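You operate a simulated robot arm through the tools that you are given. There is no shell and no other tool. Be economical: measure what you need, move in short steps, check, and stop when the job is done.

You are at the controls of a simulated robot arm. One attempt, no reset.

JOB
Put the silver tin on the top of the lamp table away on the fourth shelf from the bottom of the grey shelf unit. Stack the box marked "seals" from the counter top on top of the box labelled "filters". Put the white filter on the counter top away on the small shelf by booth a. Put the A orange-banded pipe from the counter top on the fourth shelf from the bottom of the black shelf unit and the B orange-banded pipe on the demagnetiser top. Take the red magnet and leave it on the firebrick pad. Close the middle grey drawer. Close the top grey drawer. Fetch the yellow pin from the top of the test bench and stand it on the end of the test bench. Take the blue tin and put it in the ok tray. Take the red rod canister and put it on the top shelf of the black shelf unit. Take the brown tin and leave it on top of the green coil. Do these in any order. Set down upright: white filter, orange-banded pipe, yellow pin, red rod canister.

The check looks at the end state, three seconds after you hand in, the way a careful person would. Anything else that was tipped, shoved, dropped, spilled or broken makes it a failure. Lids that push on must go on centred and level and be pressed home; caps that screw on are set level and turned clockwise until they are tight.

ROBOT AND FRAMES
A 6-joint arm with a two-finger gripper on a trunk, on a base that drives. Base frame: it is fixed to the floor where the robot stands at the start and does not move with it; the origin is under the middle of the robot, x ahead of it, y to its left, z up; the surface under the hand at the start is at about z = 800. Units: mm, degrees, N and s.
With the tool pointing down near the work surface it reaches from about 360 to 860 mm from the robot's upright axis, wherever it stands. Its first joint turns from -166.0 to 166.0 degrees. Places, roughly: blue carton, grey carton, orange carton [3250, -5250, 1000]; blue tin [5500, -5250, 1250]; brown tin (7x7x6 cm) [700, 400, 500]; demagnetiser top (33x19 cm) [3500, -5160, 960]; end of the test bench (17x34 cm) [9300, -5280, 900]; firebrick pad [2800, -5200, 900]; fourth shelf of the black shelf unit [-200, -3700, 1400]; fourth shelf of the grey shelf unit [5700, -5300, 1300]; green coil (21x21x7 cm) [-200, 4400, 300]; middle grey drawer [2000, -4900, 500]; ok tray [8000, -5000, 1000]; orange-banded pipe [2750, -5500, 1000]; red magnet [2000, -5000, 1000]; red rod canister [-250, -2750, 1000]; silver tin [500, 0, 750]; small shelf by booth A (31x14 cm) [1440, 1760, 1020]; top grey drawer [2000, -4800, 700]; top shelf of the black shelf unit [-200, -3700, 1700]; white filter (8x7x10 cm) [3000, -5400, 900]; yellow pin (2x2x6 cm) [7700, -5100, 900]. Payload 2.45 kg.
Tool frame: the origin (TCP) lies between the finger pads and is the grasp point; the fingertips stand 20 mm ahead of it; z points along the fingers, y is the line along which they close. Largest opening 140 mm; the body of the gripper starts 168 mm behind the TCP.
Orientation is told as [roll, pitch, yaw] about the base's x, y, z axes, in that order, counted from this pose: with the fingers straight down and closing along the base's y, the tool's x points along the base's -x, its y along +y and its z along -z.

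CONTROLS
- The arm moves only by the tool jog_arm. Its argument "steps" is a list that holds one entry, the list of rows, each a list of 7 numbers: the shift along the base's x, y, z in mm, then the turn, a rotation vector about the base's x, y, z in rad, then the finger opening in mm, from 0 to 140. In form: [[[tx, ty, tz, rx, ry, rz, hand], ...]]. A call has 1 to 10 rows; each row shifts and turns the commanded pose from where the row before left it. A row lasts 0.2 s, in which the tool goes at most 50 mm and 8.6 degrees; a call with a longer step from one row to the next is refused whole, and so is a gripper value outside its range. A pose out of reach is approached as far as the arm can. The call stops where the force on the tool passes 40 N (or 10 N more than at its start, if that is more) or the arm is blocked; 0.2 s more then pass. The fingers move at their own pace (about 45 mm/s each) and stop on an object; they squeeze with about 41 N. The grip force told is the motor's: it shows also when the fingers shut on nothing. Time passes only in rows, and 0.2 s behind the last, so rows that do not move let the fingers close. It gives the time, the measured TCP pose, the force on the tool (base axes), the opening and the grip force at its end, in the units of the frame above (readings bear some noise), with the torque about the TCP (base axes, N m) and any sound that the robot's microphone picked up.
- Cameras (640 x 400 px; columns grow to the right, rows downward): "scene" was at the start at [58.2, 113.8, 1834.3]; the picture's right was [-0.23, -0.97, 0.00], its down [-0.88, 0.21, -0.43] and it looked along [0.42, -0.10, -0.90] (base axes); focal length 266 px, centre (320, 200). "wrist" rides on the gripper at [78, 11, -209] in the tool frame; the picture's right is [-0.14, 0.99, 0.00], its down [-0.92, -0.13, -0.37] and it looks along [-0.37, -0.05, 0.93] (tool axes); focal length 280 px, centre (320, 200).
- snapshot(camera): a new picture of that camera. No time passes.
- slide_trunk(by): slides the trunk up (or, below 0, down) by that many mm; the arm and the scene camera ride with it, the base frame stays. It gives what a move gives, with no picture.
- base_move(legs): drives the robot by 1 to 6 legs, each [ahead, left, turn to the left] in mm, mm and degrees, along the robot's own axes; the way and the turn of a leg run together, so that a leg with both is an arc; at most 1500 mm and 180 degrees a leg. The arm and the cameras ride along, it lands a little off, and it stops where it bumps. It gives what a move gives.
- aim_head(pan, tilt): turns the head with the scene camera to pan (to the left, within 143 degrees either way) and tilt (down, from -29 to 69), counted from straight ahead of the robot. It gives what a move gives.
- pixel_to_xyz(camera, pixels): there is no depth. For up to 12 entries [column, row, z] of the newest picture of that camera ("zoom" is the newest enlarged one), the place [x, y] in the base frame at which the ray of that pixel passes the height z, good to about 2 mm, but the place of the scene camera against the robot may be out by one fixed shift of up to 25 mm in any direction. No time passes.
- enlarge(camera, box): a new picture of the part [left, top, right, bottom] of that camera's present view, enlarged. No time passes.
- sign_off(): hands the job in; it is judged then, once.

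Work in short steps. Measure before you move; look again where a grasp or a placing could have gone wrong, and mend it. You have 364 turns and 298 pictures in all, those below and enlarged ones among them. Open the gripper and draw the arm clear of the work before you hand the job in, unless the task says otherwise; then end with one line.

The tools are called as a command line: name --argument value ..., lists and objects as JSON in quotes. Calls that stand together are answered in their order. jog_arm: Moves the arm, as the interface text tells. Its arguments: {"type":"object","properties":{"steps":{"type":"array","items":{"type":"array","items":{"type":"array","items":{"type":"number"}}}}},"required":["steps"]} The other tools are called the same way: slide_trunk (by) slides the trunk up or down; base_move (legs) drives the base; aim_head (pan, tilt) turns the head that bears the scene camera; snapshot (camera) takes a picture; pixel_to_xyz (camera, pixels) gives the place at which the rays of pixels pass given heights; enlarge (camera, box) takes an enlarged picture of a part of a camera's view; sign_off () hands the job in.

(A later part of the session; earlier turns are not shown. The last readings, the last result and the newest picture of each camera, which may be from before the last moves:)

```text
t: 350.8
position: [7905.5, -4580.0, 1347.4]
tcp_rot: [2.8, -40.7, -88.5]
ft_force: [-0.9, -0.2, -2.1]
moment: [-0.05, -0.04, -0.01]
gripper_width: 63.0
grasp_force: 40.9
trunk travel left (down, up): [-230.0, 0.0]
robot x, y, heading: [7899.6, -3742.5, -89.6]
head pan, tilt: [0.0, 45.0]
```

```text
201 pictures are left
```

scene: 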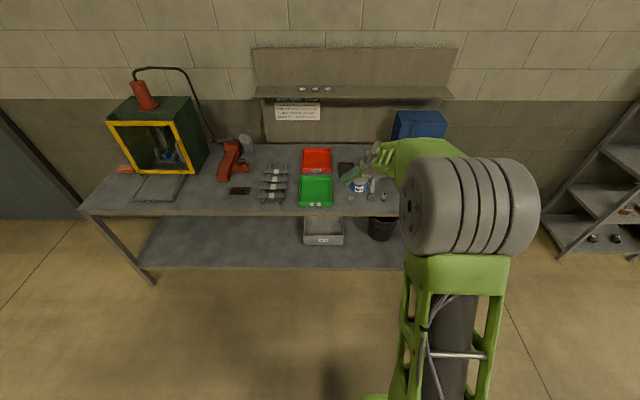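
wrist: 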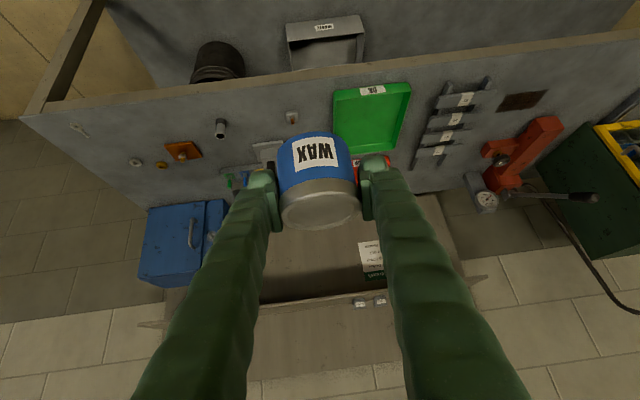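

enlarge --camera "wrist" --box '[100, 60, 420, 260]'

enlarge --camera "scene" --box '[80, 120, 400, 300]'

pixel_to_xyz --camera "scene" --pixels '[[316, 195, 960], [299, 206, 960], [331, 206, 960], [84, 210, 950], [410, 214, 950], [383, 197, 950], [350, 197, 950], [150, 198, 950]]'

```text
2.00 times, centred on (260, 160) of wrist
```

zoom: 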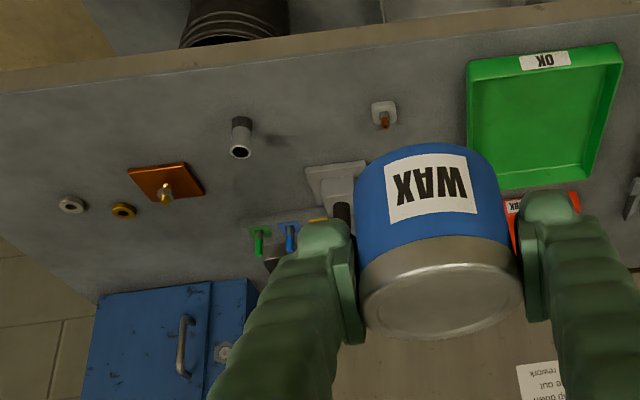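

```text
2.00 times, centred on (240, 210) of scene
```

zoom: 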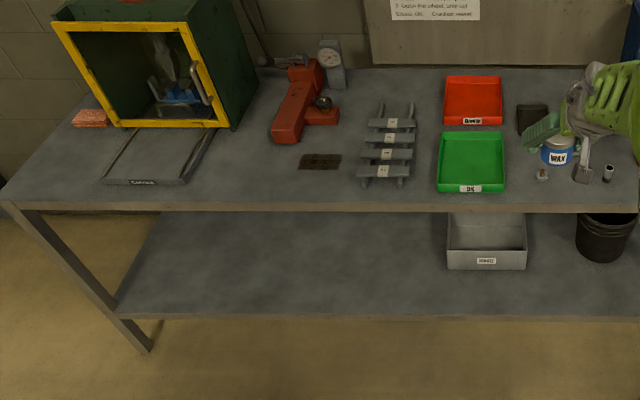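

```text
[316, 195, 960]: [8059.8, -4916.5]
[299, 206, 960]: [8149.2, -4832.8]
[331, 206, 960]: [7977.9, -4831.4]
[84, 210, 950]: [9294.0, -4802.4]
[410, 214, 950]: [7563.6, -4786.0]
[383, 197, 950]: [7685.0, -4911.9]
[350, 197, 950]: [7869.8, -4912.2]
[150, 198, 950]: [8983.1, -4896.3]
```

pixel_to_xyz --camera "wrist" --pixels '[[337, 90, 950], [410, 83, 950], [337, 90, 920], [410, 83, 920], [337, 90, 900], [410, 83, 900], [372, 122, 950], [372, 122, 920], [372, 122, 900]]'

pixel_to_xyz --camera "scene" --pixels '[[299, 206, 920], [331, 206, 920], [299, 206, 900], [331, 206, 900], [316, 190, 920]]'

```text
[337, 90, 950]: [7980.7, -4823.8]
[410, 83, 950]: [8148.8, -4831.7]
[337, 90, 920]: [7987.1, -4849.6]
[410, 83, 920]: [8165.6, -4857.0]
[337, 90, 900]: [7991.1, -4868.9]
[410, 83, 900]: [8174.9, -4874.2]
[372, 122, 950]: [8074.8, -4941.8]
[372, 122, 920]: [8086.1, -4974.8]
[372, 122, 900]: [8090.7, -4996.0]
```

```text
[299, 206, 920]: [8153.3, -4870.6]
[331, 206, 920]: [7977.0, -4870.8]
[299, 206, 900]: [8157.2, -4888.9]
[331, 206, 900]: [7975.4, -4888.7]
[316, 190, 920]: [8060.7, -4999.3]
```

OK tray located near (8075, −4950). Drive the tin over it, then look from above.

base_move --legs '[[365, 165, 0]]'

jog_arm --steps '[[[0, 0, -45, 0, 0, 0, 40], [0, 0, -45, 0, 0, 0, 40], [0, 0, -45, 0, 0, 0, 40], [0, 0, -45, 0, 0, 0, 40]]]'

snapshot --camera "wrist"

```text
t: 353.3
position: [8075.1, -4943.5, 1346.3]
tcp_rot: [2.7, -40.6, -88.5]
ft_force: [-0.1, -0.2, -1.7]
moment: [-0.03, -0.01, 0.01]
gripper_width: 62.9
grasp_force: 40.8
trunk travel left (down, up): [-230.0, 0.0]
robot x, y, heading: [8066.4, -4108.3, -89.6]
head pan, tilt: [0.0, 45.0]
```

```text
t: 354.3
position: [8083.0, -4935.9, 1160.7]
tcp_rot: [-4.8, -38.9, -74.3]
ft_force: [-1.3, -1.3, -1.5]
moment: [0.14, -0.06, 0.07]
gripper_width: 63.0
grasp_force: 40.8
trunk travel left (down, up): [-230.0, 0.0]
robot x, y, heading: [8064.3, -4110.0, -89.7]
head pan, tilt: [0.0, 45.0]
```

```text
198 pictures are left
```

wrist: 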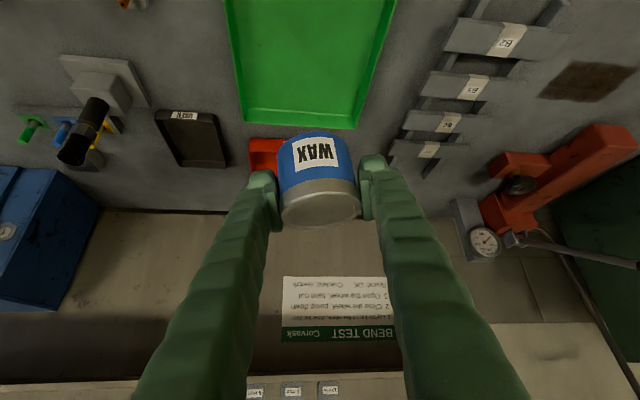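

The hand drifted in yaw; I correct that and measure the tray's rear edge (rows ~120-128).

pixel_to_xyz --camera "wrist" --pixels '[[245, 120, 950], [358, 128, 950], [245, 120, 920], [358, 128, 920], [232, 30, 950], [385, 30, 950]]'

jog_arm --steps '[[[0, 15, 0, -0.015, -0.05, -0.083, 40], [0, 15, 0, -0.015, -0.05, -0.083, 40]]]'

snapshot --camera "wrist"

```text
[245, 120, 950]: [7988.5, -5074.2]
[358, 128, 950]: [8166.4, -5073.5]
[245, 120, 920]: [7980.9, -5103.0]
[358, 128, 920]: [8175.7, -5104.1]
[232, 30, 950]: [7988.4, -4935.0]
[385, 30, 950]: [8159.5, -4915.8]
```

```text
t: 354.9
position: [8073.7, -4911.9, 1167.9]
tcp_rot: [10.4, -41.7, -103.2]
ft_force: [-0.4, 0.5, -2.0]
moment: [-0.05, -0.01, 0.0]
gripper_width: 63.0
grasp_force: 41.0
trunk travel left (down, up): [-230.0, 0.0]
robot x, y, heading: [8067.8, -4108.4, -89.7]
head pan, tilt: [0.0, 45.0]
```

```text
197 pictures are left
```

wrist: 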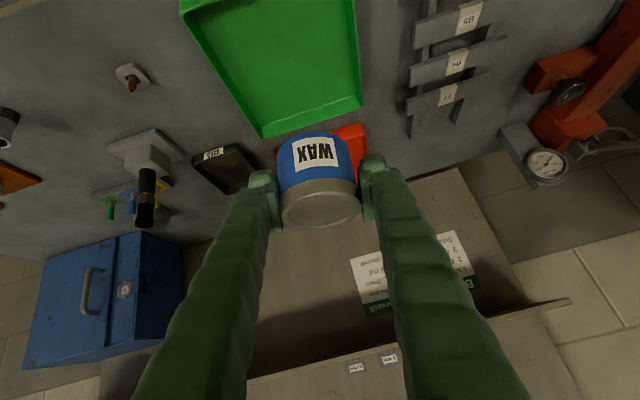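

The deviation was only tracking lag, so my correction overshot; undo it.

jog_arm --steps '[[[0, 0, 0, 0.015, 0.05, 0.083, 40], [0, 0, 0, 0.015, 0.05, 0.083, 40], [0, 0, 0, 0, 0, 0, 40]]]'

```text
t: 355.7
position: [8074.3, -4913.3, 1166.7]
tcp_rot: [2.7, -40.5, -88.3]
ft_force: [-0.5, 0.2, -2.4]
moment: [-0.03, -0.01, 0.02]
gripper_width: 63.2
grasp_force: 41.1
trunk travel left (down, up): [-230.0, 0.0]
robot x, y, heading: [8067.1, -4109.3, -89.5]
head pan, tilt: [0.0, 45.0]
```

jog_arm --steps '[[[0, -20, -30, 0, 0, 0, 40], [0, -20, -30, 0, 0, 0, 40], [0, 0, -30, 0, 0, 0, 40], [0, 0, -30, 0, 0, 0, 40]]]'

snapshot --camera "wrist"

```text
t: 356.7
position: [8073.7, -4953.1, 1046.6]
tcp_rot: [2.7, -40.4, -88.5]
ft_force: [-0.1, -0.4, -1.7]
moment: [0.0, 0.01, 0.0]
gripper_width: 62.8
grasp_force: 41.0
trunk travel left (down, up): [-230.0, 0.0]
robot x, y, heading: [8068.0, -4105.5, -89.4]
head pan, tilt: [0.0, 45.0]
```

```text
196 pictures are left
```

wrist: 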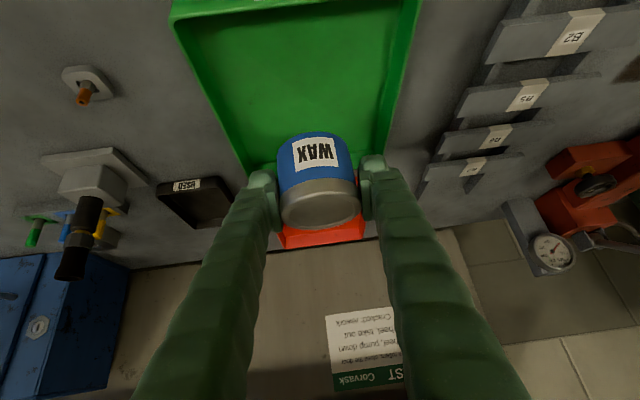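

jog_arm --steps '[[[0, 5, -25, 0, 0, 0, 40], [0, 5, -20, 0, 0, 0, 40], [0, 0, -8, 0, 0, 0, 40], [0, 0, -6, 0, 0, 0, 40], [0, 0, -6, 0, 0, 0, 40], [0, 0, -6, 0, 0, 0, 40], [0, 0, -6, 0, 0, 0, 40], [0, 0, -6, 0, 0, 0, 40], [0, 0, -6, 0, 0, 0, 40], [0, 0, -6, 0, 0, 0, 40]]]'

snapshot --camera "wrist"

```text
t: 358.9
position: [8073.1, -4942.5, 951.7]
tcp_rot: [2.7, -40.5, -88.5]
ft_force: [-0.4, 0.0, -2.1]
moment: [-0.04, -0.03, -0.01]
gripper_width: 62.9
grasp_force: 41.2
trunk travel left (down, up): [-230.0, 0.0]
robot x, y, heading: [8065.7, -4112.3, -89.4]
head pan, tilt: [0.0, 45.0]
```

```text
195 pictures are left
```

wrist: 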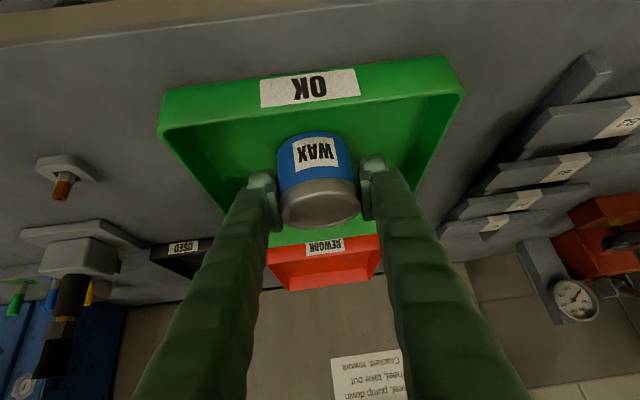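

jog_arm --steps '[[[0, 0, -6, 0, 0, 0, 40], [0, 0, -6, 0, 0, 0, 40], [0, 0, -6, 0, 0, 0, 40], [0, 0, -6, 0, 0, 0, 40], [0, 0, -6, 0, 0, 0, 40], [0, 0, -6, 0, 0, 0, 40], [0, 0, -6, 0, 0, 0, 40], [0, 0, -6, 0, 0, 0, 40]]]'

snapshot --camera "wrist"

```text
t: 359.9
position: [8072.4, -4950.6, 938.9]
tcp_rot: [2.7, -41.6, -88.5]
ft_force: [-0.8, -1.3, 12.5]
moment: [0.41, -0.05, 0.03]
gripper_width: 63.2
grasp_force: 41.1
trunk travel left (down, up): [-230.0, 0.0]
robot x, y, heading: [8065.8, -4110.6, -89.6]
head pan, tilt: [0.0, 45.0]
stopped in row 5: the force on the tool passed its limit at 46 N (the readings are from after the stop); the commanded pose is now the measured one
```

```text
194 pictures are left
```

wrist: 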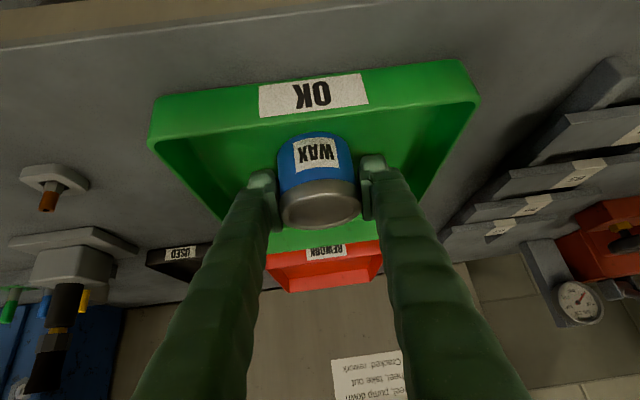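

Contact with the tray floor. Release, rise and check.

jog_arm --steps '[[[0, 0, 0, 0, 0, 0, 85], [0, 0, 0, 0, 0, 0, 85], [0, 0, 0, 0, 0, 0, 85], [0, 20, 20, 0, 0, 0, 90], [0, 30, 25, 0, 0, 0, 90], [0, 30, 30, 0, 0, 0, 90], [0, 0, 45, 0, 0, 0, 90], [0, 0, 45, 0, 0, 0, 90]]]'

snapshot --camera "wrist"

```text
t: 361.7
position: [8071.2, -4865.6, 1102.7]
tcp_rot: [2.7, -41.1, -88.4]
ft_force: [0.0, 1.5, -0.9]
moment: [0.02, 0.02, -0.02]
gripper_width: 89.9
grasp_force: 0.1
trunk travel left (down, up): [-230.0, 0.0]
robot x, y, heading: [8068.3, -4108.4, -89.7]
head pan, tilt: [0.0, 45.0]
```

```text
193 pictures are left
```

wrist: 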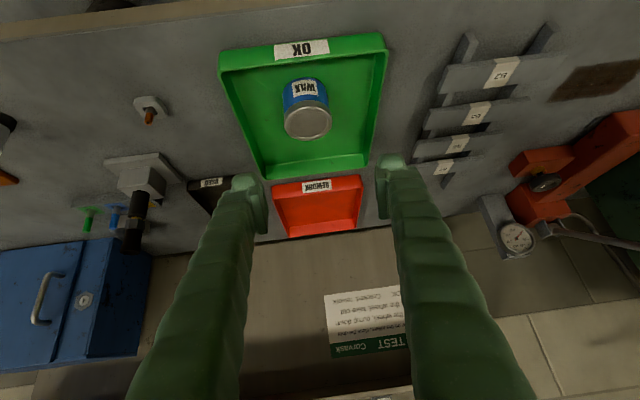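

Blue tin is in the OK tray. Now the yellow pin, near the grey fixture: zoom.

enlarge --camera "wrist" --box '[60, 140, 220, 260]'

enlarge --camera "scene" --box '[300, 130, 440, 220]'

```text
3.33 times, centred on (140, 200) of wrist
```

zoom: 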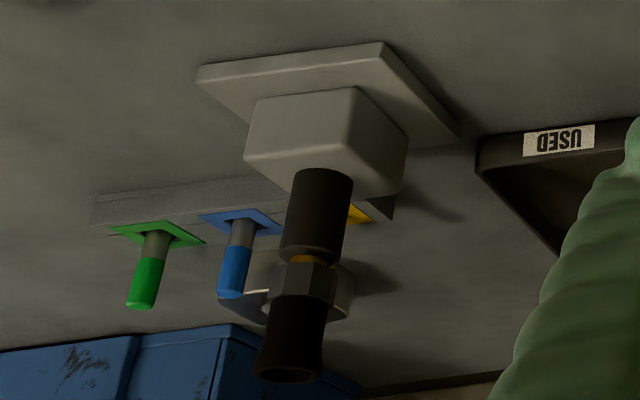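

```text
4.44 times, centred on (370, 175) of scene
```

zoom: 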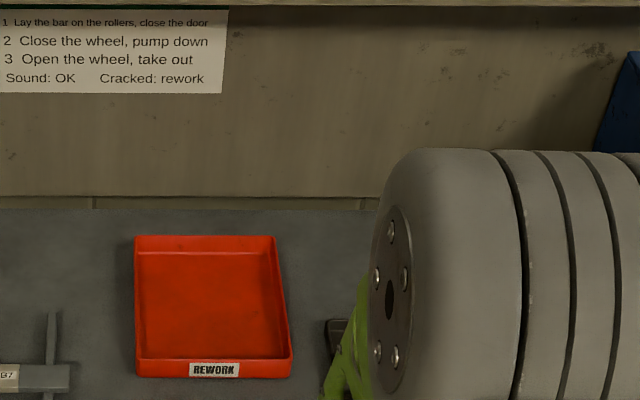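

pixel_to_xyz --camera "wrist" --pixels '[[90, 211, 905], [114, 207, 905], [152, 204, 905], [90, 211, 890], [114, 207, 890], [135, 200, 905], [111, 229, 950], [145, 170, 885]]'

jog_arm --steps '[[[-20, 0, 30, 0.12, 0, 0, 90], [-30, 0, 30, 0.12, 0, 0, 90], [-30, 0, 30, 0.12, 0, 0, 80], [-30, 0, 0, 0.12, 0, 0, 70], [-30, 0, 0, 0.12, 0, 0, 60], [-30, 0, 0, 0.12, 0, 0, 50]]]'

snapshot --camera "wrist"

```text
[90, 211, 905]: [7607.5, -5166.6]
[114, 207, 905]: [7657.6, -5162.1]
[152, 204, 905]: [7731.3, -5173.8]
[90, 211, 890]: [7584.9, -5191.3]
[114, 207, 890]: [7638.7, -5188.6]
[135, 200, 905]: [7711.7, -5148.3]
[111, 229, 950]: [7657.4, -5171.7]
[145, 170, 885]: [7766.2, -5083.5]
```

```text
t: 363.1
position: [7929.0, -4846.7, 1156.4]
tcp_rot: [10.3, -7.1, -89.3]
ft_force: [0.0, -0.3, 0.1]
moment: [0.03, 0.0, 0.03]
gripper_width: 50.0
grasp_force: 0.0
out of reach, approached as far as the arm can: row 2, 5, 6
trunk travel left (down, up): [-230.0, 0.0]
robot x, y, heading: [8066.3, -4109.2, -89.6]
head pan, tilt: [0.0, 45.0]
```

```text
190 pictures are left
```

wrist: 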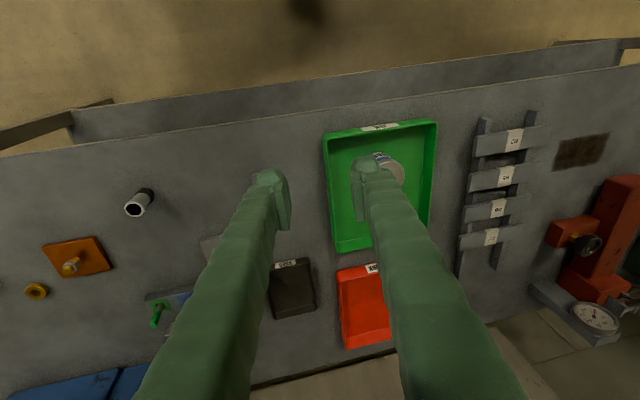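

base_move --legs '[[0, -330, 0], [200, 0, 0]]'

jog_arm --steps '[[[30, -20, 0, 0, 0, 0, 50], [30, -20, 0, 0.06, 0.0, 0, 50], [30, -20, 0, 0.06, 0.06, 0, 50], [20, -20, 0, 0, 0.06, 0, 50], [0, -20, 0, 0, 0.06, 0, 50]]]'

snapshot --camera "wrist"

```text
t: 367.8
position: [7603.2, -5048.8, 1155.8]
tcp_rot: [10.3, -7.2, -89.1]
ft_force: [0.6, -0.2, -0.4]
moment: [0.05, -0.03, -0.01]
gripper_width: 49.9
grasp_force: 0.0
trunk travel left (down, up): [-230.0, 0.0]
robot x, y, heading: [7734.7, -4307.2, -89.5]
head pan, tilt: [0.0, 45.0]
```

```text
t: 369.0
position: [7721.7, -5100.8, 1128.8]
tcp_rot: [11.7, -5.9, -89.6]
ft_force: [0.2, -0.6, -0.2]
moment: [0.0, -0.04, 0.03]
gripper_width: 49.9
grasp_force: 0.0
out of reach, approached as far as the arm can: row 2, 3, 4, 5
trunk travel left (down, up): [-230.0, 0.0]
robot x, y, heading: [7735.9, -4308.4, -89.4]
head pan, tilt: [0.0, 45.0]
```

```text
189 pictures are left
```

wrist: 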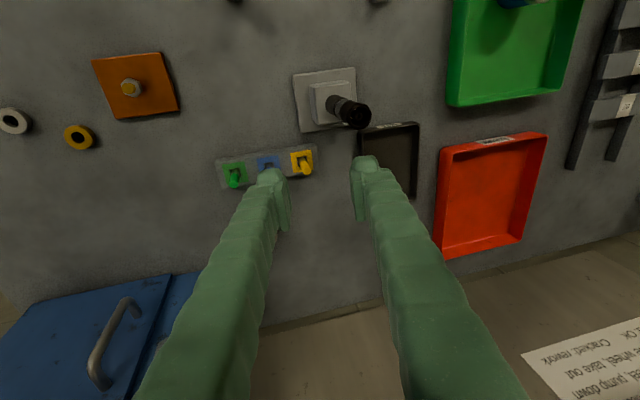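

Reach shrinks with height for a vertical hand; I descend to z≈1030 while levelling the roll, and measure the yellow pin at (303,162).

pixel_to_xyz --camera "wrist" --pixels '[[305, 170, 940], [301, 154, 905], [300, 154, 890], [352, 118, 1000]]'

jog_arm --steps '[[[0, 0, -30, 0, 0.05, 0, 50], [0, 0, -30, 0, 0.05, 0, 50], [0, 0, -30, 0, 0.05, 0, 50], [0, 0, 0, 0.04, 0.05, 0, 50], [0, 0, 0, 0.04, 0, 0, 50]]]'

snapshot --camera "wrist"

```text
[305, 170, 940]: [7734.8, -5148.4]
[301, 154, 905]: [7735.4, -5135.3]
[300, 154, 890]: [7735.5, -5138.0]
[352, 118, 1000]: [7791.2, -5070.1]
```

```text
t: 370.2
position: [7718.1, -5067.0, 1019.9]
tcp_rot: [8.8, -6.3, -89.0]
ft_force: [0.0, 0.0, 0.5]
moment: [-0.02, 0.01, 0.0]
gripper_width: 50.3
grasp_force: 0.0
out of reach, approached as far as the arm can: row 1, 2, 3, 4, 5
trunk travel left (down, up): [-230.0, 0.0]
robot x, y, heading: [7739.4, -4311.4, -89.4]
head pan, tilt: [0.0, 45.0]
```

```text
188 pictures are left
```

wrist: 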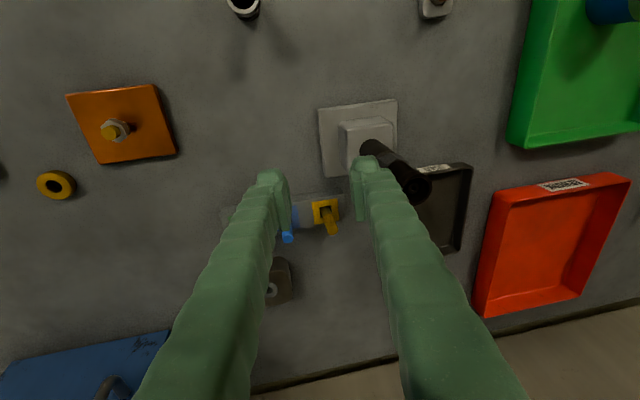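

Try with the target more to the robot's left (as at the start pose): back a little, shift base right 170 mm and move the hand left correspondingly.

jog_arm --steps '[[[0, 0, 45, 0, 0, 0, 50], [0, 0, 45, 0, 0, 0, 50]]]'

base_move --legs '[[0, -200, 0]]'

jog_arm --steps '[[[40, 0, 0, 0, 0.04, 0, 50], [40, 0, 0, 0, 0.04, 0, 50], [40, 0, 0, 0, 0.04, 0, 50], [40, 0, 0, 0.05, 0.04, 0, 50], [40, 0, 0, 0.05, 0, 0, 50]]]'

snapshot --camera "scene"

```text
t: 370.8
position: [7718.1, -5055.6, 1103.1]
tcp_rot: [9.6, -6.8, -89.1]
ft_force: [0.4, -0.2, 0.4]
moment: [-0.01, -0.01, -0.03]
gripper_width: 49.8
grasp_force: 0.1
out of reach, approached as far as the arm can: row 1, 2
trunk travel left (down, up): [-230.0, 0.0]
robot x, y, heading: [7736.0, -4307.1, -89.5]
head pan, tilt: [0.0, 45.0]
```

```text
t: 373.1
position: [7517.0, -5058.6, 1103.2]
tcp_rot: [9.6, -6.8, -89.0]
ft_force: [0.4, 0.0, -0.3]
moment: [0.0, -0.04, 0.01]
gripper_width: 50.1
grasp_force: 0.1
trunk travel left (down, up): [-230.0, 0.0]
robot x, y, heading: [7539.8, -4315.6, -89.2]
head pan, tilt: [0.0, 45.0]
```

```text
t: 374.4
position: [7667.8, -5014.7, 1070.9]
tcp_rot: [9.9, -3.5, -88.6]
ft_force: [-0.6, 0.0, 0.3]
moment: [0.03, -0.16, 0.02]
gripper_width: 49.9
grasp_force: 0.0
out of reach, approached as far as the arm can: row 1, 2, 3, 4, 5
trunk travel left (down, up): [-230.0, 0.0]
robot x, y, heading: [7537.4, -4314.5, -89.5]
head pan, tilt: [0.0, 45.0]
```

```text
187 pictures are left
```

scene: 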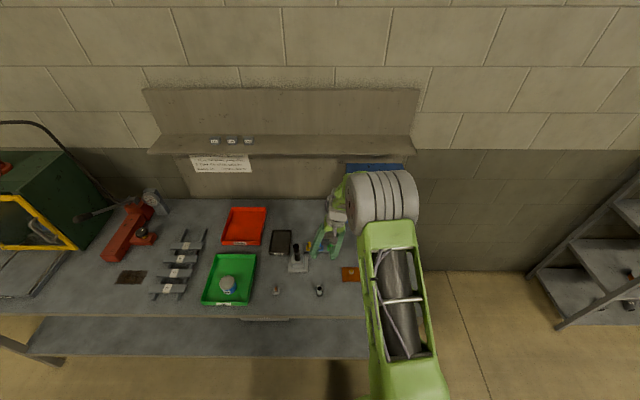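

The image suggests the forearm hangs vertically parallel to the tool (a wrist singularity). Extending farther out should free it; test.

jog_arm --steps '[[[0, -40, 0, 0, 0, 0, 50], [0, -40, 0, 0, 0, 0, 50], [0, -40, 0, 0, 0.05, 0, 50], [0, 0, 0, 0, 0.05, 0, 50], [0, 0, 0, 0, 0.05, 0, 50]]]'

```text
t: 375.6
position: [7650.2, -5099.1, 1051.8]
tcp_rot: [11.3, -4.7, -90.2]
ft_force: [-0.1, -0.9, -0.9]
moment: [0.0, 0.01, -0.01]
gripper_width: 49.7
grasp_force: 0.1
out of reach, approached as far as the arm can: row 1, 2, 3, 5
trunk travel left (down, up): [-230.0, 0.0]
robot x, y, heading: [7538.8, -4314.5, -89.3]
head pan, tilt: [0.0, 45.0]
```

slide_trunk --by -100

jog_arm --steps '[[[0, 0, 30, 0, 0.05, 0, 50], [0, 0, 30, 0, 0.05, 0, 50], [0, 0, 30, 0.04, 0.05, 0, 50], [0, 0, 0, 0.04, 0.05, 0, 50]]]'

snapshot --camera "scene"

```text
t: 376.9
position: [7650.1, -5098.4, 953.5]
tcp_rot: [11.4, -4.7, -90.2]
ft_force: [-0.4, 0.9, -0.4]
moment: [0.02, 0.01, 0.01]
gripper_width: 50.0
grasp_force: 0.0
trunk travel left (down, up): [-130.0, 100.0]
robot x, y, heading: [7541.0, -4315.1, -89.3]
head pan, tilt: [0.0, 45.0]
```

```text
t: 377.9
position: [7644.9, -5057.4, 1016.4]
tcp_rot: [11.3, -4.7, -90.5]
ft_force: [0.3, 0.1, 0.2]
moment: [-0.04, -0.01, -0.03]
gripper_width: 50.2
grasp_force: 0.1
out of reach, approached as far as the arm can: row 1, 2, 3, 4
trunk travel left (down, up): [-130.0, 100.0]
robot x, y, heading: [7539.6, -4313.0, -89.5]
head pan, tilt: [0.0, 45.0]
```

```text
186 pictures are left
```

scene: 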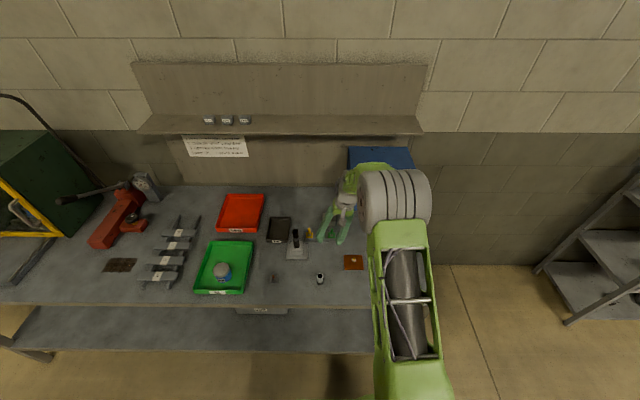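

pixel_to_xyz --camera "scene" --pixels '[[393, 200, 1200], [393, 200, 1400], [393, 200, 1600], [405, 370, 1200], [405, 370, 1500], [345, 200, 1200], [337, 240, 1000]]'

```text
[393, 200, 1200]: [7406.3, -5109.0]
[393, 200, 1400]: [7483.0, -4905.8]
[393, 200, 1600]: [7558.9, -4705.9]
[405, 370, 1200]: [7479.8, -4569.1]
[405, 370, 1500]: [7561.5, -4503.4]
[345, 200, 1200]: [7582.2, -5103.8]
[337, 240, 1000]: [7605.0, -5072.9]
```

I'll abandon the vertical hand and use the tilted hand (40° from vertical), which worked reliably. Back off 250 mm and re-tilt.

base_move --legs '[[-250, 0, 0]]'

jog_arm --steps '[[[0, -15, 10, -0.12, 0, 0, 50], [0, -15, 10, -0.12, 0, 0, 50], [0, -15, 10, -0.12, 0.03, 0, 50], [0, -15, 10, -0.12, 0.04, 0, 50], [0, -10, 10, -0.12, 0.04, 0, 50], [0, -10, 10, -0.03, 0.04, 0, 50]]]'

```text
t: 379.7
position: [7641.6, -4809.7, 1017.6]
tcp_rot: [11.3, -4.7, -90.4]
ft_force: [0.2, 0.3, -0.8]
moment: [-0.04, 0.01, 0.0]
gripper_width: 50.2
grasp_force: 0.2
trunk travel left (down, up): [-130.0, 100.0]
robot x, y, heading: [7535.9, -4067.8, -89.5]
head pan, tilt: [0.0, 45.0]
```

```text
t: 381.1
position: [7650.9, -4883.7, 1071.9]
tcp_rot: [4.6, -35.9, -86.3]
ft_force: [0.5, -0.3, 0.1]
moment: [0.06, 0.03, -0.01]
gripper_width: 50.1
grasp_force: 0.1
out of reach, approached as far as the arm can: row 5
trunk travel left (down, up): [-130.0, 100.0]
robot x, y, heading: [7534.2, -4069.3, -89.4]
head pan, tilt: [0.0, 45.0]
```

base_move --legs '[[0, 0, 30], [120, -476, 0]]'

snapshot --camera "wrist"

```text
t: 387.3
position: [7702.0, -5060.9, 1070.9]
tcp_rot: [4.7, -36.0, -56.2]
ft_force: [-0.4, -0.1, 0.0]
moment: [-0.02, -0.01, 0.01]
gripper_width: 50.0
grasp_force: 0.0
trunk travel left (down, up): [-130.0, 100.0]
robot x, y, heading: [7190.1, -4411.9, -59.2]
head pan, tilt: [0.0, 45.0]
```

```text
185 pictures are left
```

wrist: 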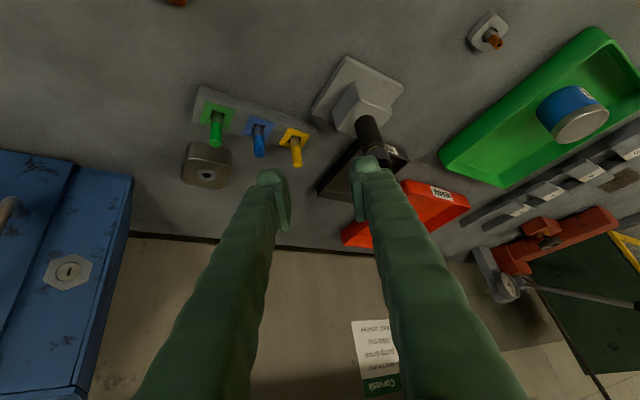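

pixel_to_xyz --camera "wrist" --pixels '[[297, 163, 940], [297, 163, 950], [297, 163, 960], [292, 138, 890], [292, 138, 900], [292, 138, 910], [378, 152, 1000], [378, 152, 1020], [345, 120, 900], [258, 132, 900], [214, 117, 900]]'

enlarge --camera "wrist" --box '[190, 50, 430, 200]'

```text
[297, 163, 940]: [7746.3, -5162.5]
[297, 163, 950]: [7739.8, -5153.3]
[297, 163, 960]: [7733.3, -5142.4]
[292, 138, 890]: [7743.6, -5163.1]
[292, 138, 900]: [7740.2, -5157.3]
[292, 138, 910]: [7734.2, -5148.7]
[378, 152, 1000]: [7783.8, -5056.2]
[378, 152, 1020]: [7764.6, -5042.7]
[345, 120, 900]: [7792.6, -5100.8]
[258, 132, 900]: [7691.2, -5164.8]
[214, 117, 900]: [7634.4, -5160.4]
```

```text
2.67 times, centred on (310, 125) of wrist
```

zoom: 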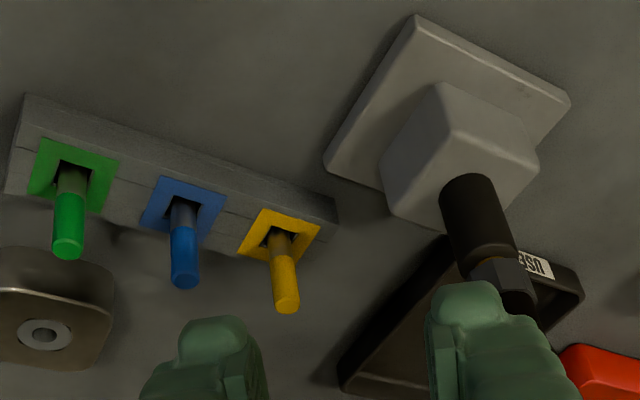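

Yellow pin at about (7741, −5156), top z≈948. Narrow the opening to 32, move above it, and look again.

jog_arm --steps '[[[10, -32, 0, 0, 0, 0, 32], [10, -32, 0, 0, 0, 0, 32], [9, -30, 0, 0, 0, 0, 32], [10, 0, -40, 0, 0, 0, 32]]]'

snapshot --camera "wrist"

```text
t: 388.3
position: [7741.4, -5156.8, 1031.3]
tcp_rot: [4.8, -36.0, -56.1]
ft_force: [-0.7, 0.3, -0.4]
moment: [0.02, 0.01, 0.0]
gripper_width: 32.0
grasp_force: 0.1
trunk travel left (down, up): [-130.0, 100.0]
robot x, y, heading: [7188.7, -4413.2, -58.9]
head pan, tilt: [0.0, 45.0]
```

```text
183 pictures are left
```

wrist: 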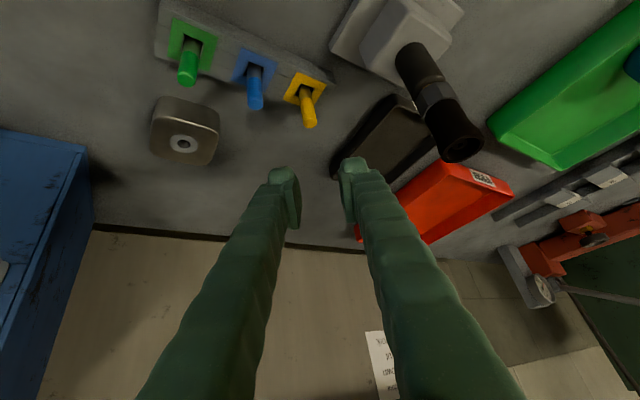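

pixel_to_xyz --camera "wrist" --pixels '[[310, 124, 940], [310, 124, 948], [310, 124, 956], [305, 95, 900], [305, 95, 910], [455, 150, 1000], [455, 150, 1030]]'

```text
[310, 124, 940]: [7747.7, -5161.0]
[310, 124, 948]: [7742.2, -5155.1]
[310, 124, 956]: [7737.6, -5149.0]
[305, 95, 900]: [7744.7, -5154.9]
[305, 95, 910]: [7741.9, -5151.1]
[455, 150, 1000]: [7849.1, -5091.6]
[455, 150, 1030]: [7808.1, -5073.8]
```

Pin confirmed at (7742, −5155). Descend straight to z≈934.

jog_arm --steps '[[[1, 2, -30, 0, 0, 0, 32], [0, 0, -30, 0, 0, 0, 32], [0, 0, -20, 0, 0, 0, 32], [0, 0, -10, 0, 0, 0, 32], [0, 0, -7, 0, 0, 0, 32]]]'

snapshot --camera "wrist"

```text
t: 389.5
position: [7741.9, -5156.3, 941.8]
tcp_rot: [4.6, -36.6, -56.2]
ft_force: [2.4, -6.0, 30.8]
moment: [0.1, 0.0, 0.22]
gripper_width: 32.3
grasp_force: 0.9
trunk travel left (down, up): [-130.0, 100.0]
robot x, y, heading: [7187.9, -4412.7, -58.8]
head pan, tilt: [0.0, 45.0]
```

```text
182 pictures are left
```

wrist: 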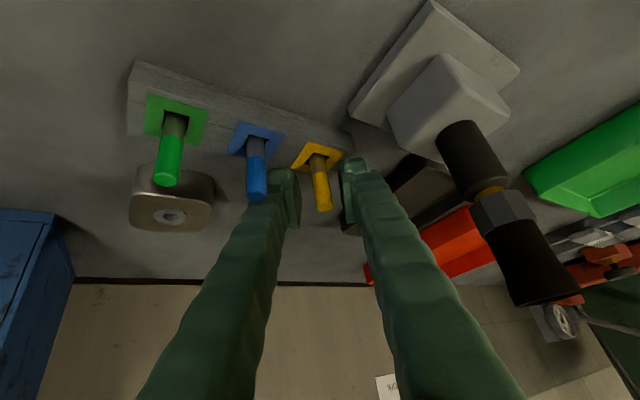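

Tips touched the rack top (30 N). Rise 5 mm and close on the pin.

jog_arm --steps '[[[0, 0, 8, 0, 0, 0, 32], [0, 0, 0, 0, 0, 0, 0], [0, 0, 0, 0, 0, 0, 0], [0, 0, 0, 0, 0, 0, 0]]]'

snapshot --camera "wrist"

```text
t: 390.5
position: [7741.8, -5152.9, 945.0]
tcp_rot: [4.7, -36.1, -56.2]
ft_force: [-2.4, -10.9, 22.9]
moment: [-0.36, 0.32, -0.1]
gripper_width: 6.3
grasp_force: 34.0
trunk travel left (down, up): [-130.0, 100.0]
robot x, y, heading: [7189.7, -4412.7, -59.0]
head pan, tilt: [0.0, 45.0]
```

```text
181 pictures are left
```

wrist: 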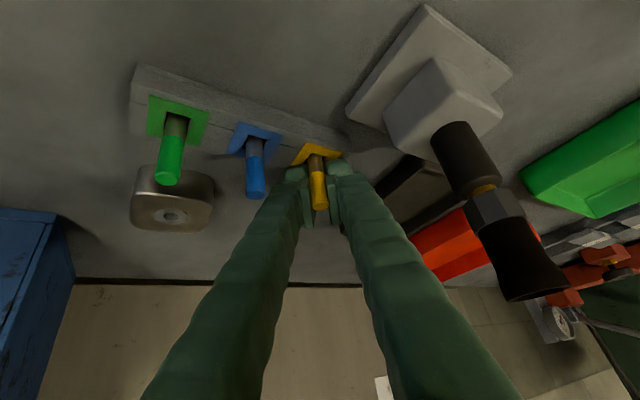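

jog_arm --steps '[[[0, 0, 0, 0, 0, 0, 0], [0, 0, 0, 0, 0, 0, 0]]]'

enlarge --camera "wrist" --box '[260, 130, 380, 230]'

```text
t: 391.1
position: [7742.7, -5152.8, 944.7]
tcp_rot: [4.6, -36.1, -56.1]
ft_force: [0.8, -10.3, 23.6]
moment: [-0.35, 0.29, 0.05]
gripper_width: 6.0
grasp_force: 34.1
trunk travel left (down, up): [-130.0, 100.0]
robot x, y, heading: [7188.1, -4413.1, -59.0]
head pan, tilt: [0.0, 45.0]
```

```text
4.00 times, centred on (320, 180) of wrist
```

zoom: 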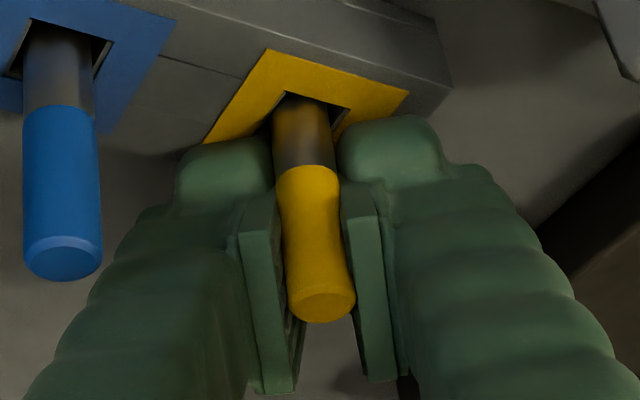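

jog_arm --steps '[[[0, 0, 10, 0, 0, 0, 0], [0, 0, 10, 0, 0, 0, 0], [0, 0, 15, 0, 0, 0, 0], [0, 0, 20, 0, 0, 0, 0]]]'

snapshot --camera "wrist"

```text
t: 392.1
position: [7741.3, -5151.6, 996.9]
tcp_rot: [4.7, -35.8, -56.2]
ft_force: [-1.0, 1.1, -0.3]
moment: [-0.04, 0.02, -0.02]
gripper_width: 6.2
grasp_force: 34.3
trunk travel left (down, up): [-130.0, 100.0]
robot x, y, heading: [7189.3, -4416.9, -59.1]
head pan, tilt: [0.0, 45.0]
```

```text
179 pictures are left
```

wrist: 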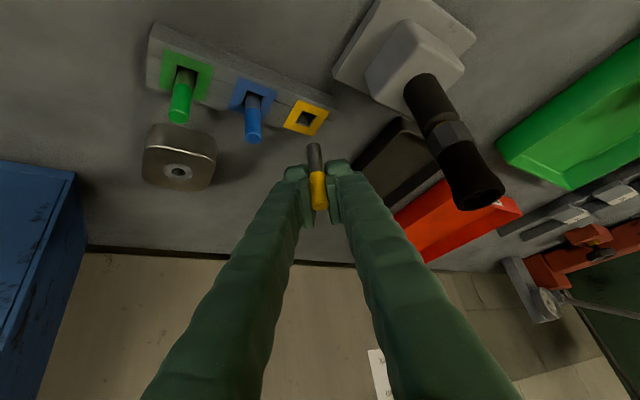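

Pin is out. Raise it, back away and drive to the left end of the bench.

jog_arm --steps '[[[0, 0, 40, 0, 0, 0, 0], [0, 0, 40, 0, 0, 0, 0]]]'

base_move --legs '[[-500, 0, 0], [0, 0, -31], [-150, 1300, 0], [0, 900, 0]]'

snapshot --camera "scene"

snapshot --camera "wrist"

```text
t: 392.7
position: [7741.8, -5153.3, 1076.2]
tcp_rot: [5.1, -36.1, -56.2]
ft_force: [-0.4, 0.6, -0.2]
moment: [0.01, -0.05, -0.02]
gripper_width: 6.0
grasp_force: 33.9
trunk travel left (down, up): [-130.0, 100.0]
robot x, y, heading: [7190.3, -4415.5, -59.0]
head pan, tilt: [0.0, 45.0]
```

```text
t: 416.0
position: [9227.9, -4726.2, 1076.6]
tcp_rot: [5.0, -36.1, -85.9]
ft_force: [0.0, -0.6, -0.8]
moment: [-0.01, -0.02, -0.03]
gripper_width: 5.9
grasp_force: 33.9
trunk travel left (down, up): [-130.0, 100.0]
robot x, y, heading: [9117.7, -3808.8, -88.9]
head pan, tilt: [0.0, 45.0]
```

```text
178 pictures are left
```

scene: 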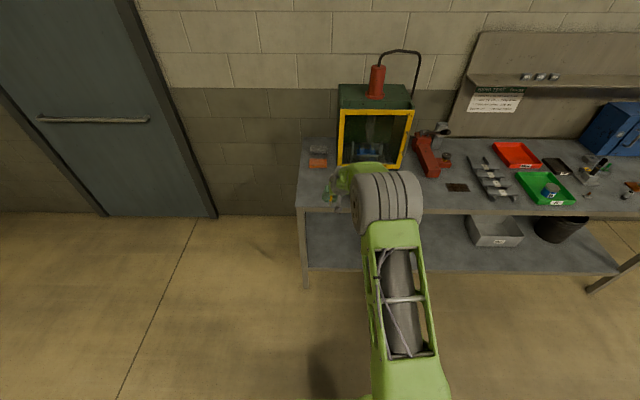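

```text
177 pictures are left
```

wrist: 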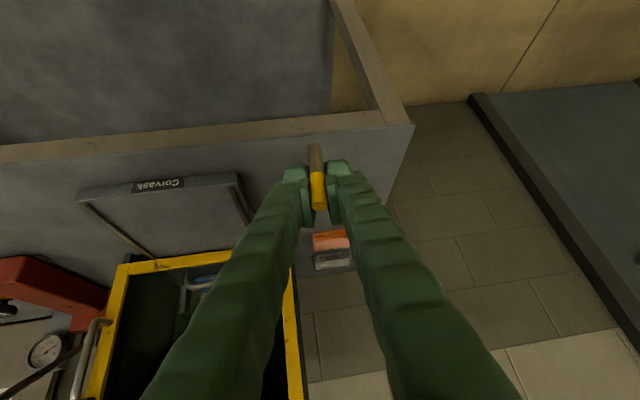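

pixel_to_xyz --camera "wrist" --pixels '[[412, 125, 885], [385, 222, 885], [238, 175, 890], [285, 262, 890], [330, 252, 890], [350, 246, 890], [316, 150, 1015], [318, 208, 1080]]'

enlarge --camera "wrist" --box '[220, 80, 420, 280]'

```text
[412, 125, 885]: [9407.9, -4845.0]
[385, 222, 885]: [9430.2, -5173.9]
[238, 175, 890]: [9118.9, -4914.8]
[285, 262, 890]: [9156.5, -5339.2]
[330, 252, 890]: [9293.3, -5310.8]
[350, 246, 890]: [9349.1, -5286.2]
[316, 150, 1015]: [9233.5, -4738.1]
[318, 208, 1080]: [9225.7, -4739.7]
```

```text
2.00 times, centred on (320, 180) of wrist
```

zoom: 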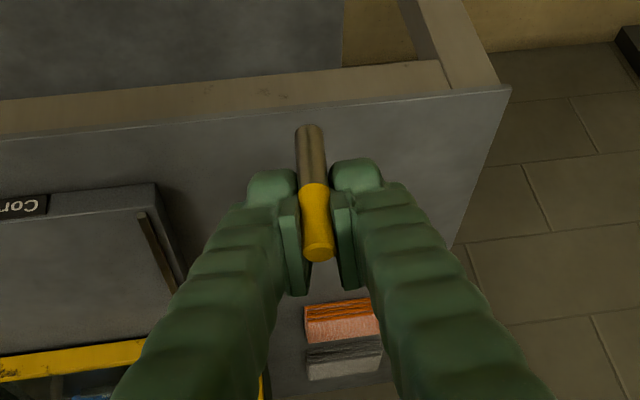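

pixel_to_xyz --camera "wrist" --pixels '[[314, 233, 885], [348, 229, 885], [314, 233, 930], [348, 229, 930], [372, 200, 885], [350, 200, 885], [320, 200, 885]]'

```text
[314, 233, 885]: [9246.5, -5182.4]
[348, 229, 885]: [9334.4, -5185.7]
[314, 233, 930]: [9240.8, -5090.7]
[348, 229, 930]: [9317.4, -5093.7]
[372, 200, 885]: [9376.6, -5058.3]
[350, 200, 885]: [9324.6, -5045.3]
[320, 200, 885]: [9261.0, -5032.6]
```

enlarge --camera "scene" --box '[280, 120, 440, 220]'

pixel_to_xyz --camera "scene" --pixels '[[309, 167, 885], [327, 167, 885], [309, 154, 885], [303, 138, 885], [296, 207, 885], [340, 165, 885]]'

```text
4.00 times, centred on (360, 170) of scene
```

zoom: 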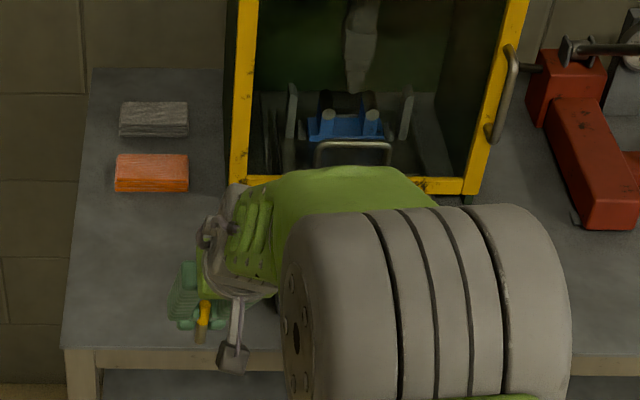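

```text
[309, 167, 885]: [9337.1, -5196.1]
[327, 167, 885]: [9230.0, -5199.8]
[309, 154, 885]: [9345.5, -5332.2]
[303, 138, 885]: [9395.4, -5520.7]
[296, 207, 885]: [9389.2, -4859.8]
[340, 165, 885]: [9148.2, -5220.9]
```

Free strip in front of the orange block at the bench end: place at about (9300, −5150). Drive there.

base_move --legs '[[410, 72, 0]]'

snapshot --camera "wrist"

```text
t: 418.6
position: [9307.4, -5136.1, 1075.1]
tcp_rot: [5.0, -36.0, -86.1]
ft_force: [0.2, 0.3, -0.4]
moment: [0.01, -0.03, 0.01]
gripper_width: 6.0
grasp_force: 34.4
trunk travel left (down, up): [-130.0, 100.0]
robot x, y, heading: [9197.4, -4217.9, -88.7]
head pan, tilt: [0.0, 45.0]
```

```text
174 pictures are left
```

wrist: 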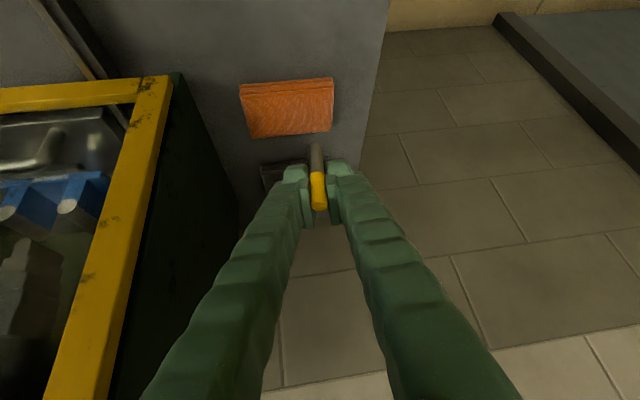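

pixel_to_xyz --camera "wrist" --pixels '[[242, 86, 885], [333, 78, 885], [287, 90, 915], [316, 147, 1017], [378, 60, 885]]'

jog_arm --steps '[[[0, 0, -30, 0, 0, 0, 0], [0, 0, -30, 0, 0, 0, 0], [0, 0, -30, 0, 0, 0, 0]]]'

snapshot --camera "wrist"

```text
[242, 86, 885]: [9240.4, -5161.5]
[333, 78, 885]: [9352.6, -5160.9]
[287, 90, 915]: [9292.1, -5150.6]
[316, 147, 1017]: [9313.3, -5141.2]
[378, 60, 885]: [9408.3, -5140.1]
```

```text
t: 419.4
position: [9308.0, -5134.3, 985.2]
tcp_rot: [4.9, -36.1, -86.0]
ft_force: [0.0, 1.4, 0.9]
moment: [0.01, -0.03, -0.01]
gripper_width: 5.8
grasp_force: 34.0
trunk travel left (down, up): [-130.0, 100.0]
robot x, y, heading: [9193.3, -4215.9, -88.9]
head pan, tilt: [0.0, 45.0]
```

```text
173 pictures are left
```

wrist: 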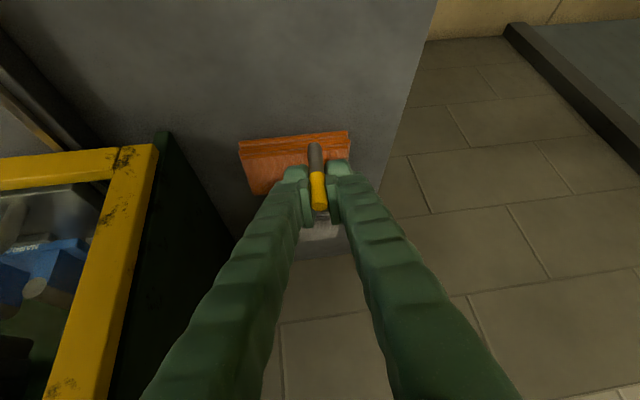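

pixel_to_xyz --camera "wrist" --pixels '[[243, 153, 885], [243, 142, 915], [347, 132, 915], [347, 143, 885], [316, 148, 928], [316, 148, 925]]'

enlarge --camera "wrist" --box '[220, 110, 380, 230]'

```text
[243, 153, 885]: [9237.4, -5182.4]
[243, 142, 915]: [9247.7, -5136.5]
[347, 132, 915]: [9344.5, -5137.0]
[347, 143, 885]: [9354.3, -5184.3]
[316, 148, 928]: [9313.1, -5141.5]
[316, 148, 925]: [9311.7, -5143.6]
```

```text
3.33 times, centred on (300, 170) of wrist
```

zoom: 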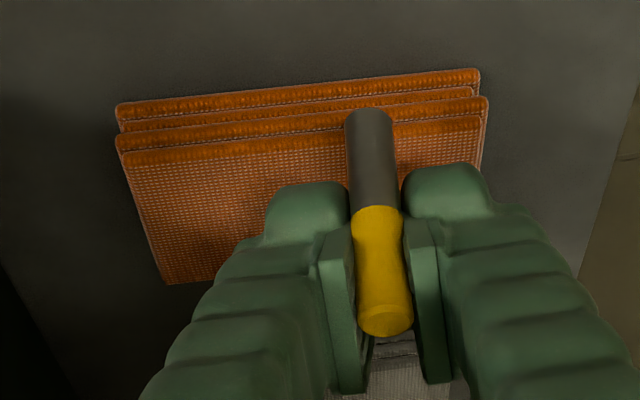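

The orange stack is a folded cloth starting at y≈−5160; I shift the pin 9 mm forward to keep clear and lower to contact.

jog_arm --steps '[[[0, 9, 0, 0, 0, 0, 0], [0, 0, -20, 0, 0, 0, 0], [0, 0, -8, 0, 0, 0, 0], [0, 0, -4, 0, 0, 0, 0], [0, 0, -4, 0, 0, 0, 0]]]'

snapshot --camera "wrist"

```text
t: 420.6
position: [9307.2, -5124.6, 950.5]
tcp_rot: [5.0, -36.1, -86.0]
ft_force: [0.8, -0.4, -0.6]
moment: [0.01, 0.04, -0.01]
gripper_width: 6.2
grasp_force: 34.2
trunk travel left (down, up): [-130.0, 100.0]
robot x, y, heading: [9195.5, -4214.7, -88.8]
head pan, tilt: [0.0, 45.0]
```

```text
171 pictures are left
```

wrist: 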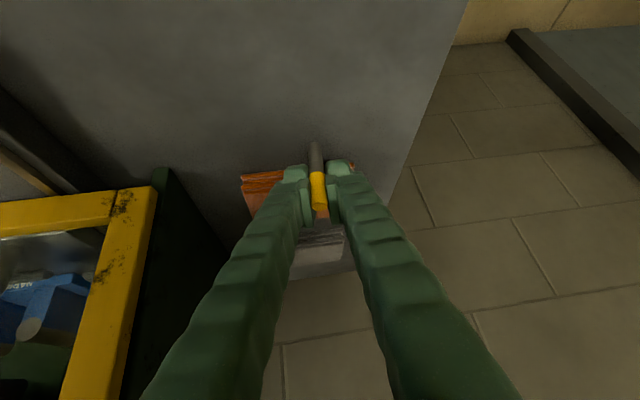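

Continue down in 3 mm steps.

jog_arm --steps '[[[0, 0, -3, 0, 0, 0, 0], [0, 0, -3, 0, 0, 0, 0], [0, 0, -3, 0, 0, 0, 0], [0, 0, -3, 0, 0, 0, 0]]]'

enlarge --camera "wrist" --box '[240, 110, 400, 230]'

```text
t: 421.6
position: [9307.8, -5125.2, 940.2]
tcp_rot: [5.0, -36.1, -86.0]
ft_force: [0.5, 1.0, 6.1]
moment: [0.13, -0.02, -0.01]
gripper_width: 6.2
grasp_force: 34.1
trunk travel left (down, up): [-130.0, 100.0]
robot x, y, heading: [9192.3, -4217.5, -88.7]
head pan, tilt: [0.0, 45.0]
```

```text
3.33 times, centred on (320, 170) of wrist
```

zoom: 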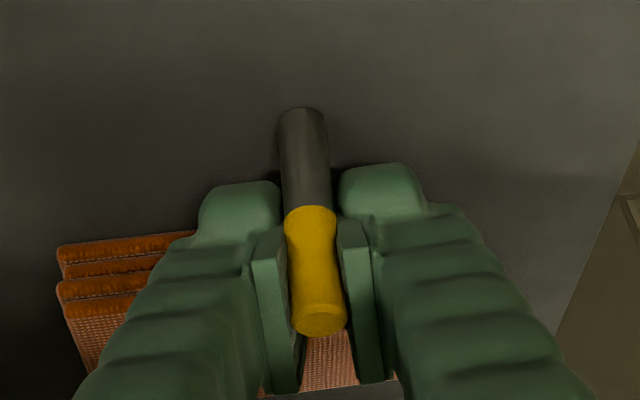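

Contact at z≈940 as predicted. Open gently and back off along +y.

jog_arm --steps '[[[0, 0, -1, 0, 0, 0, 0], [0, 0, 0, 0, 0, 0, 12], [0, 0, 0, 0, 0, 0, 24], [0, 0, 0, 0, 0, 0, 36], [0, 0, 0, 0, 0, 0, 40]]]'

enlarge --camera "wrist" --box '[240, 110, 400, 230]'

```text
t: 422.8
position: [9306.4, -5125.5, 936.6]
tcp_rot: [4.9, -36.2, -86.0]
ft_force: [-0.5, -0.6, 0.2]
moment: [0.02, 0.0, 0.0]
gripper_width: 40.1
grasp_force: 0.0
trunk travel left (down, up): [-130.0, 100.0]
robot x, y, heading: [9193.3, -4213.1, -88.9]
head pan, tilt: [0.0, 45.0]
```

```text
3.33 times, centred on (320, 170) of wrist
```

zoom: 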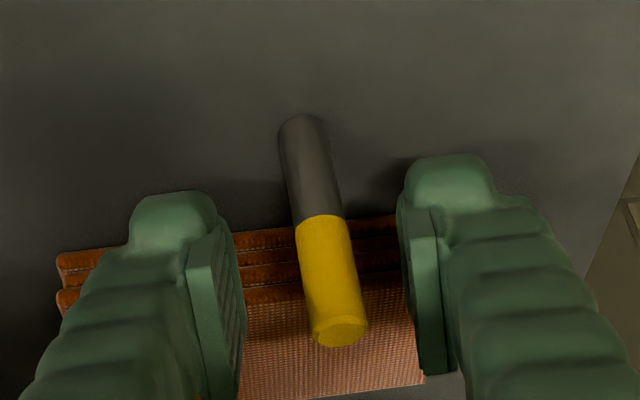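

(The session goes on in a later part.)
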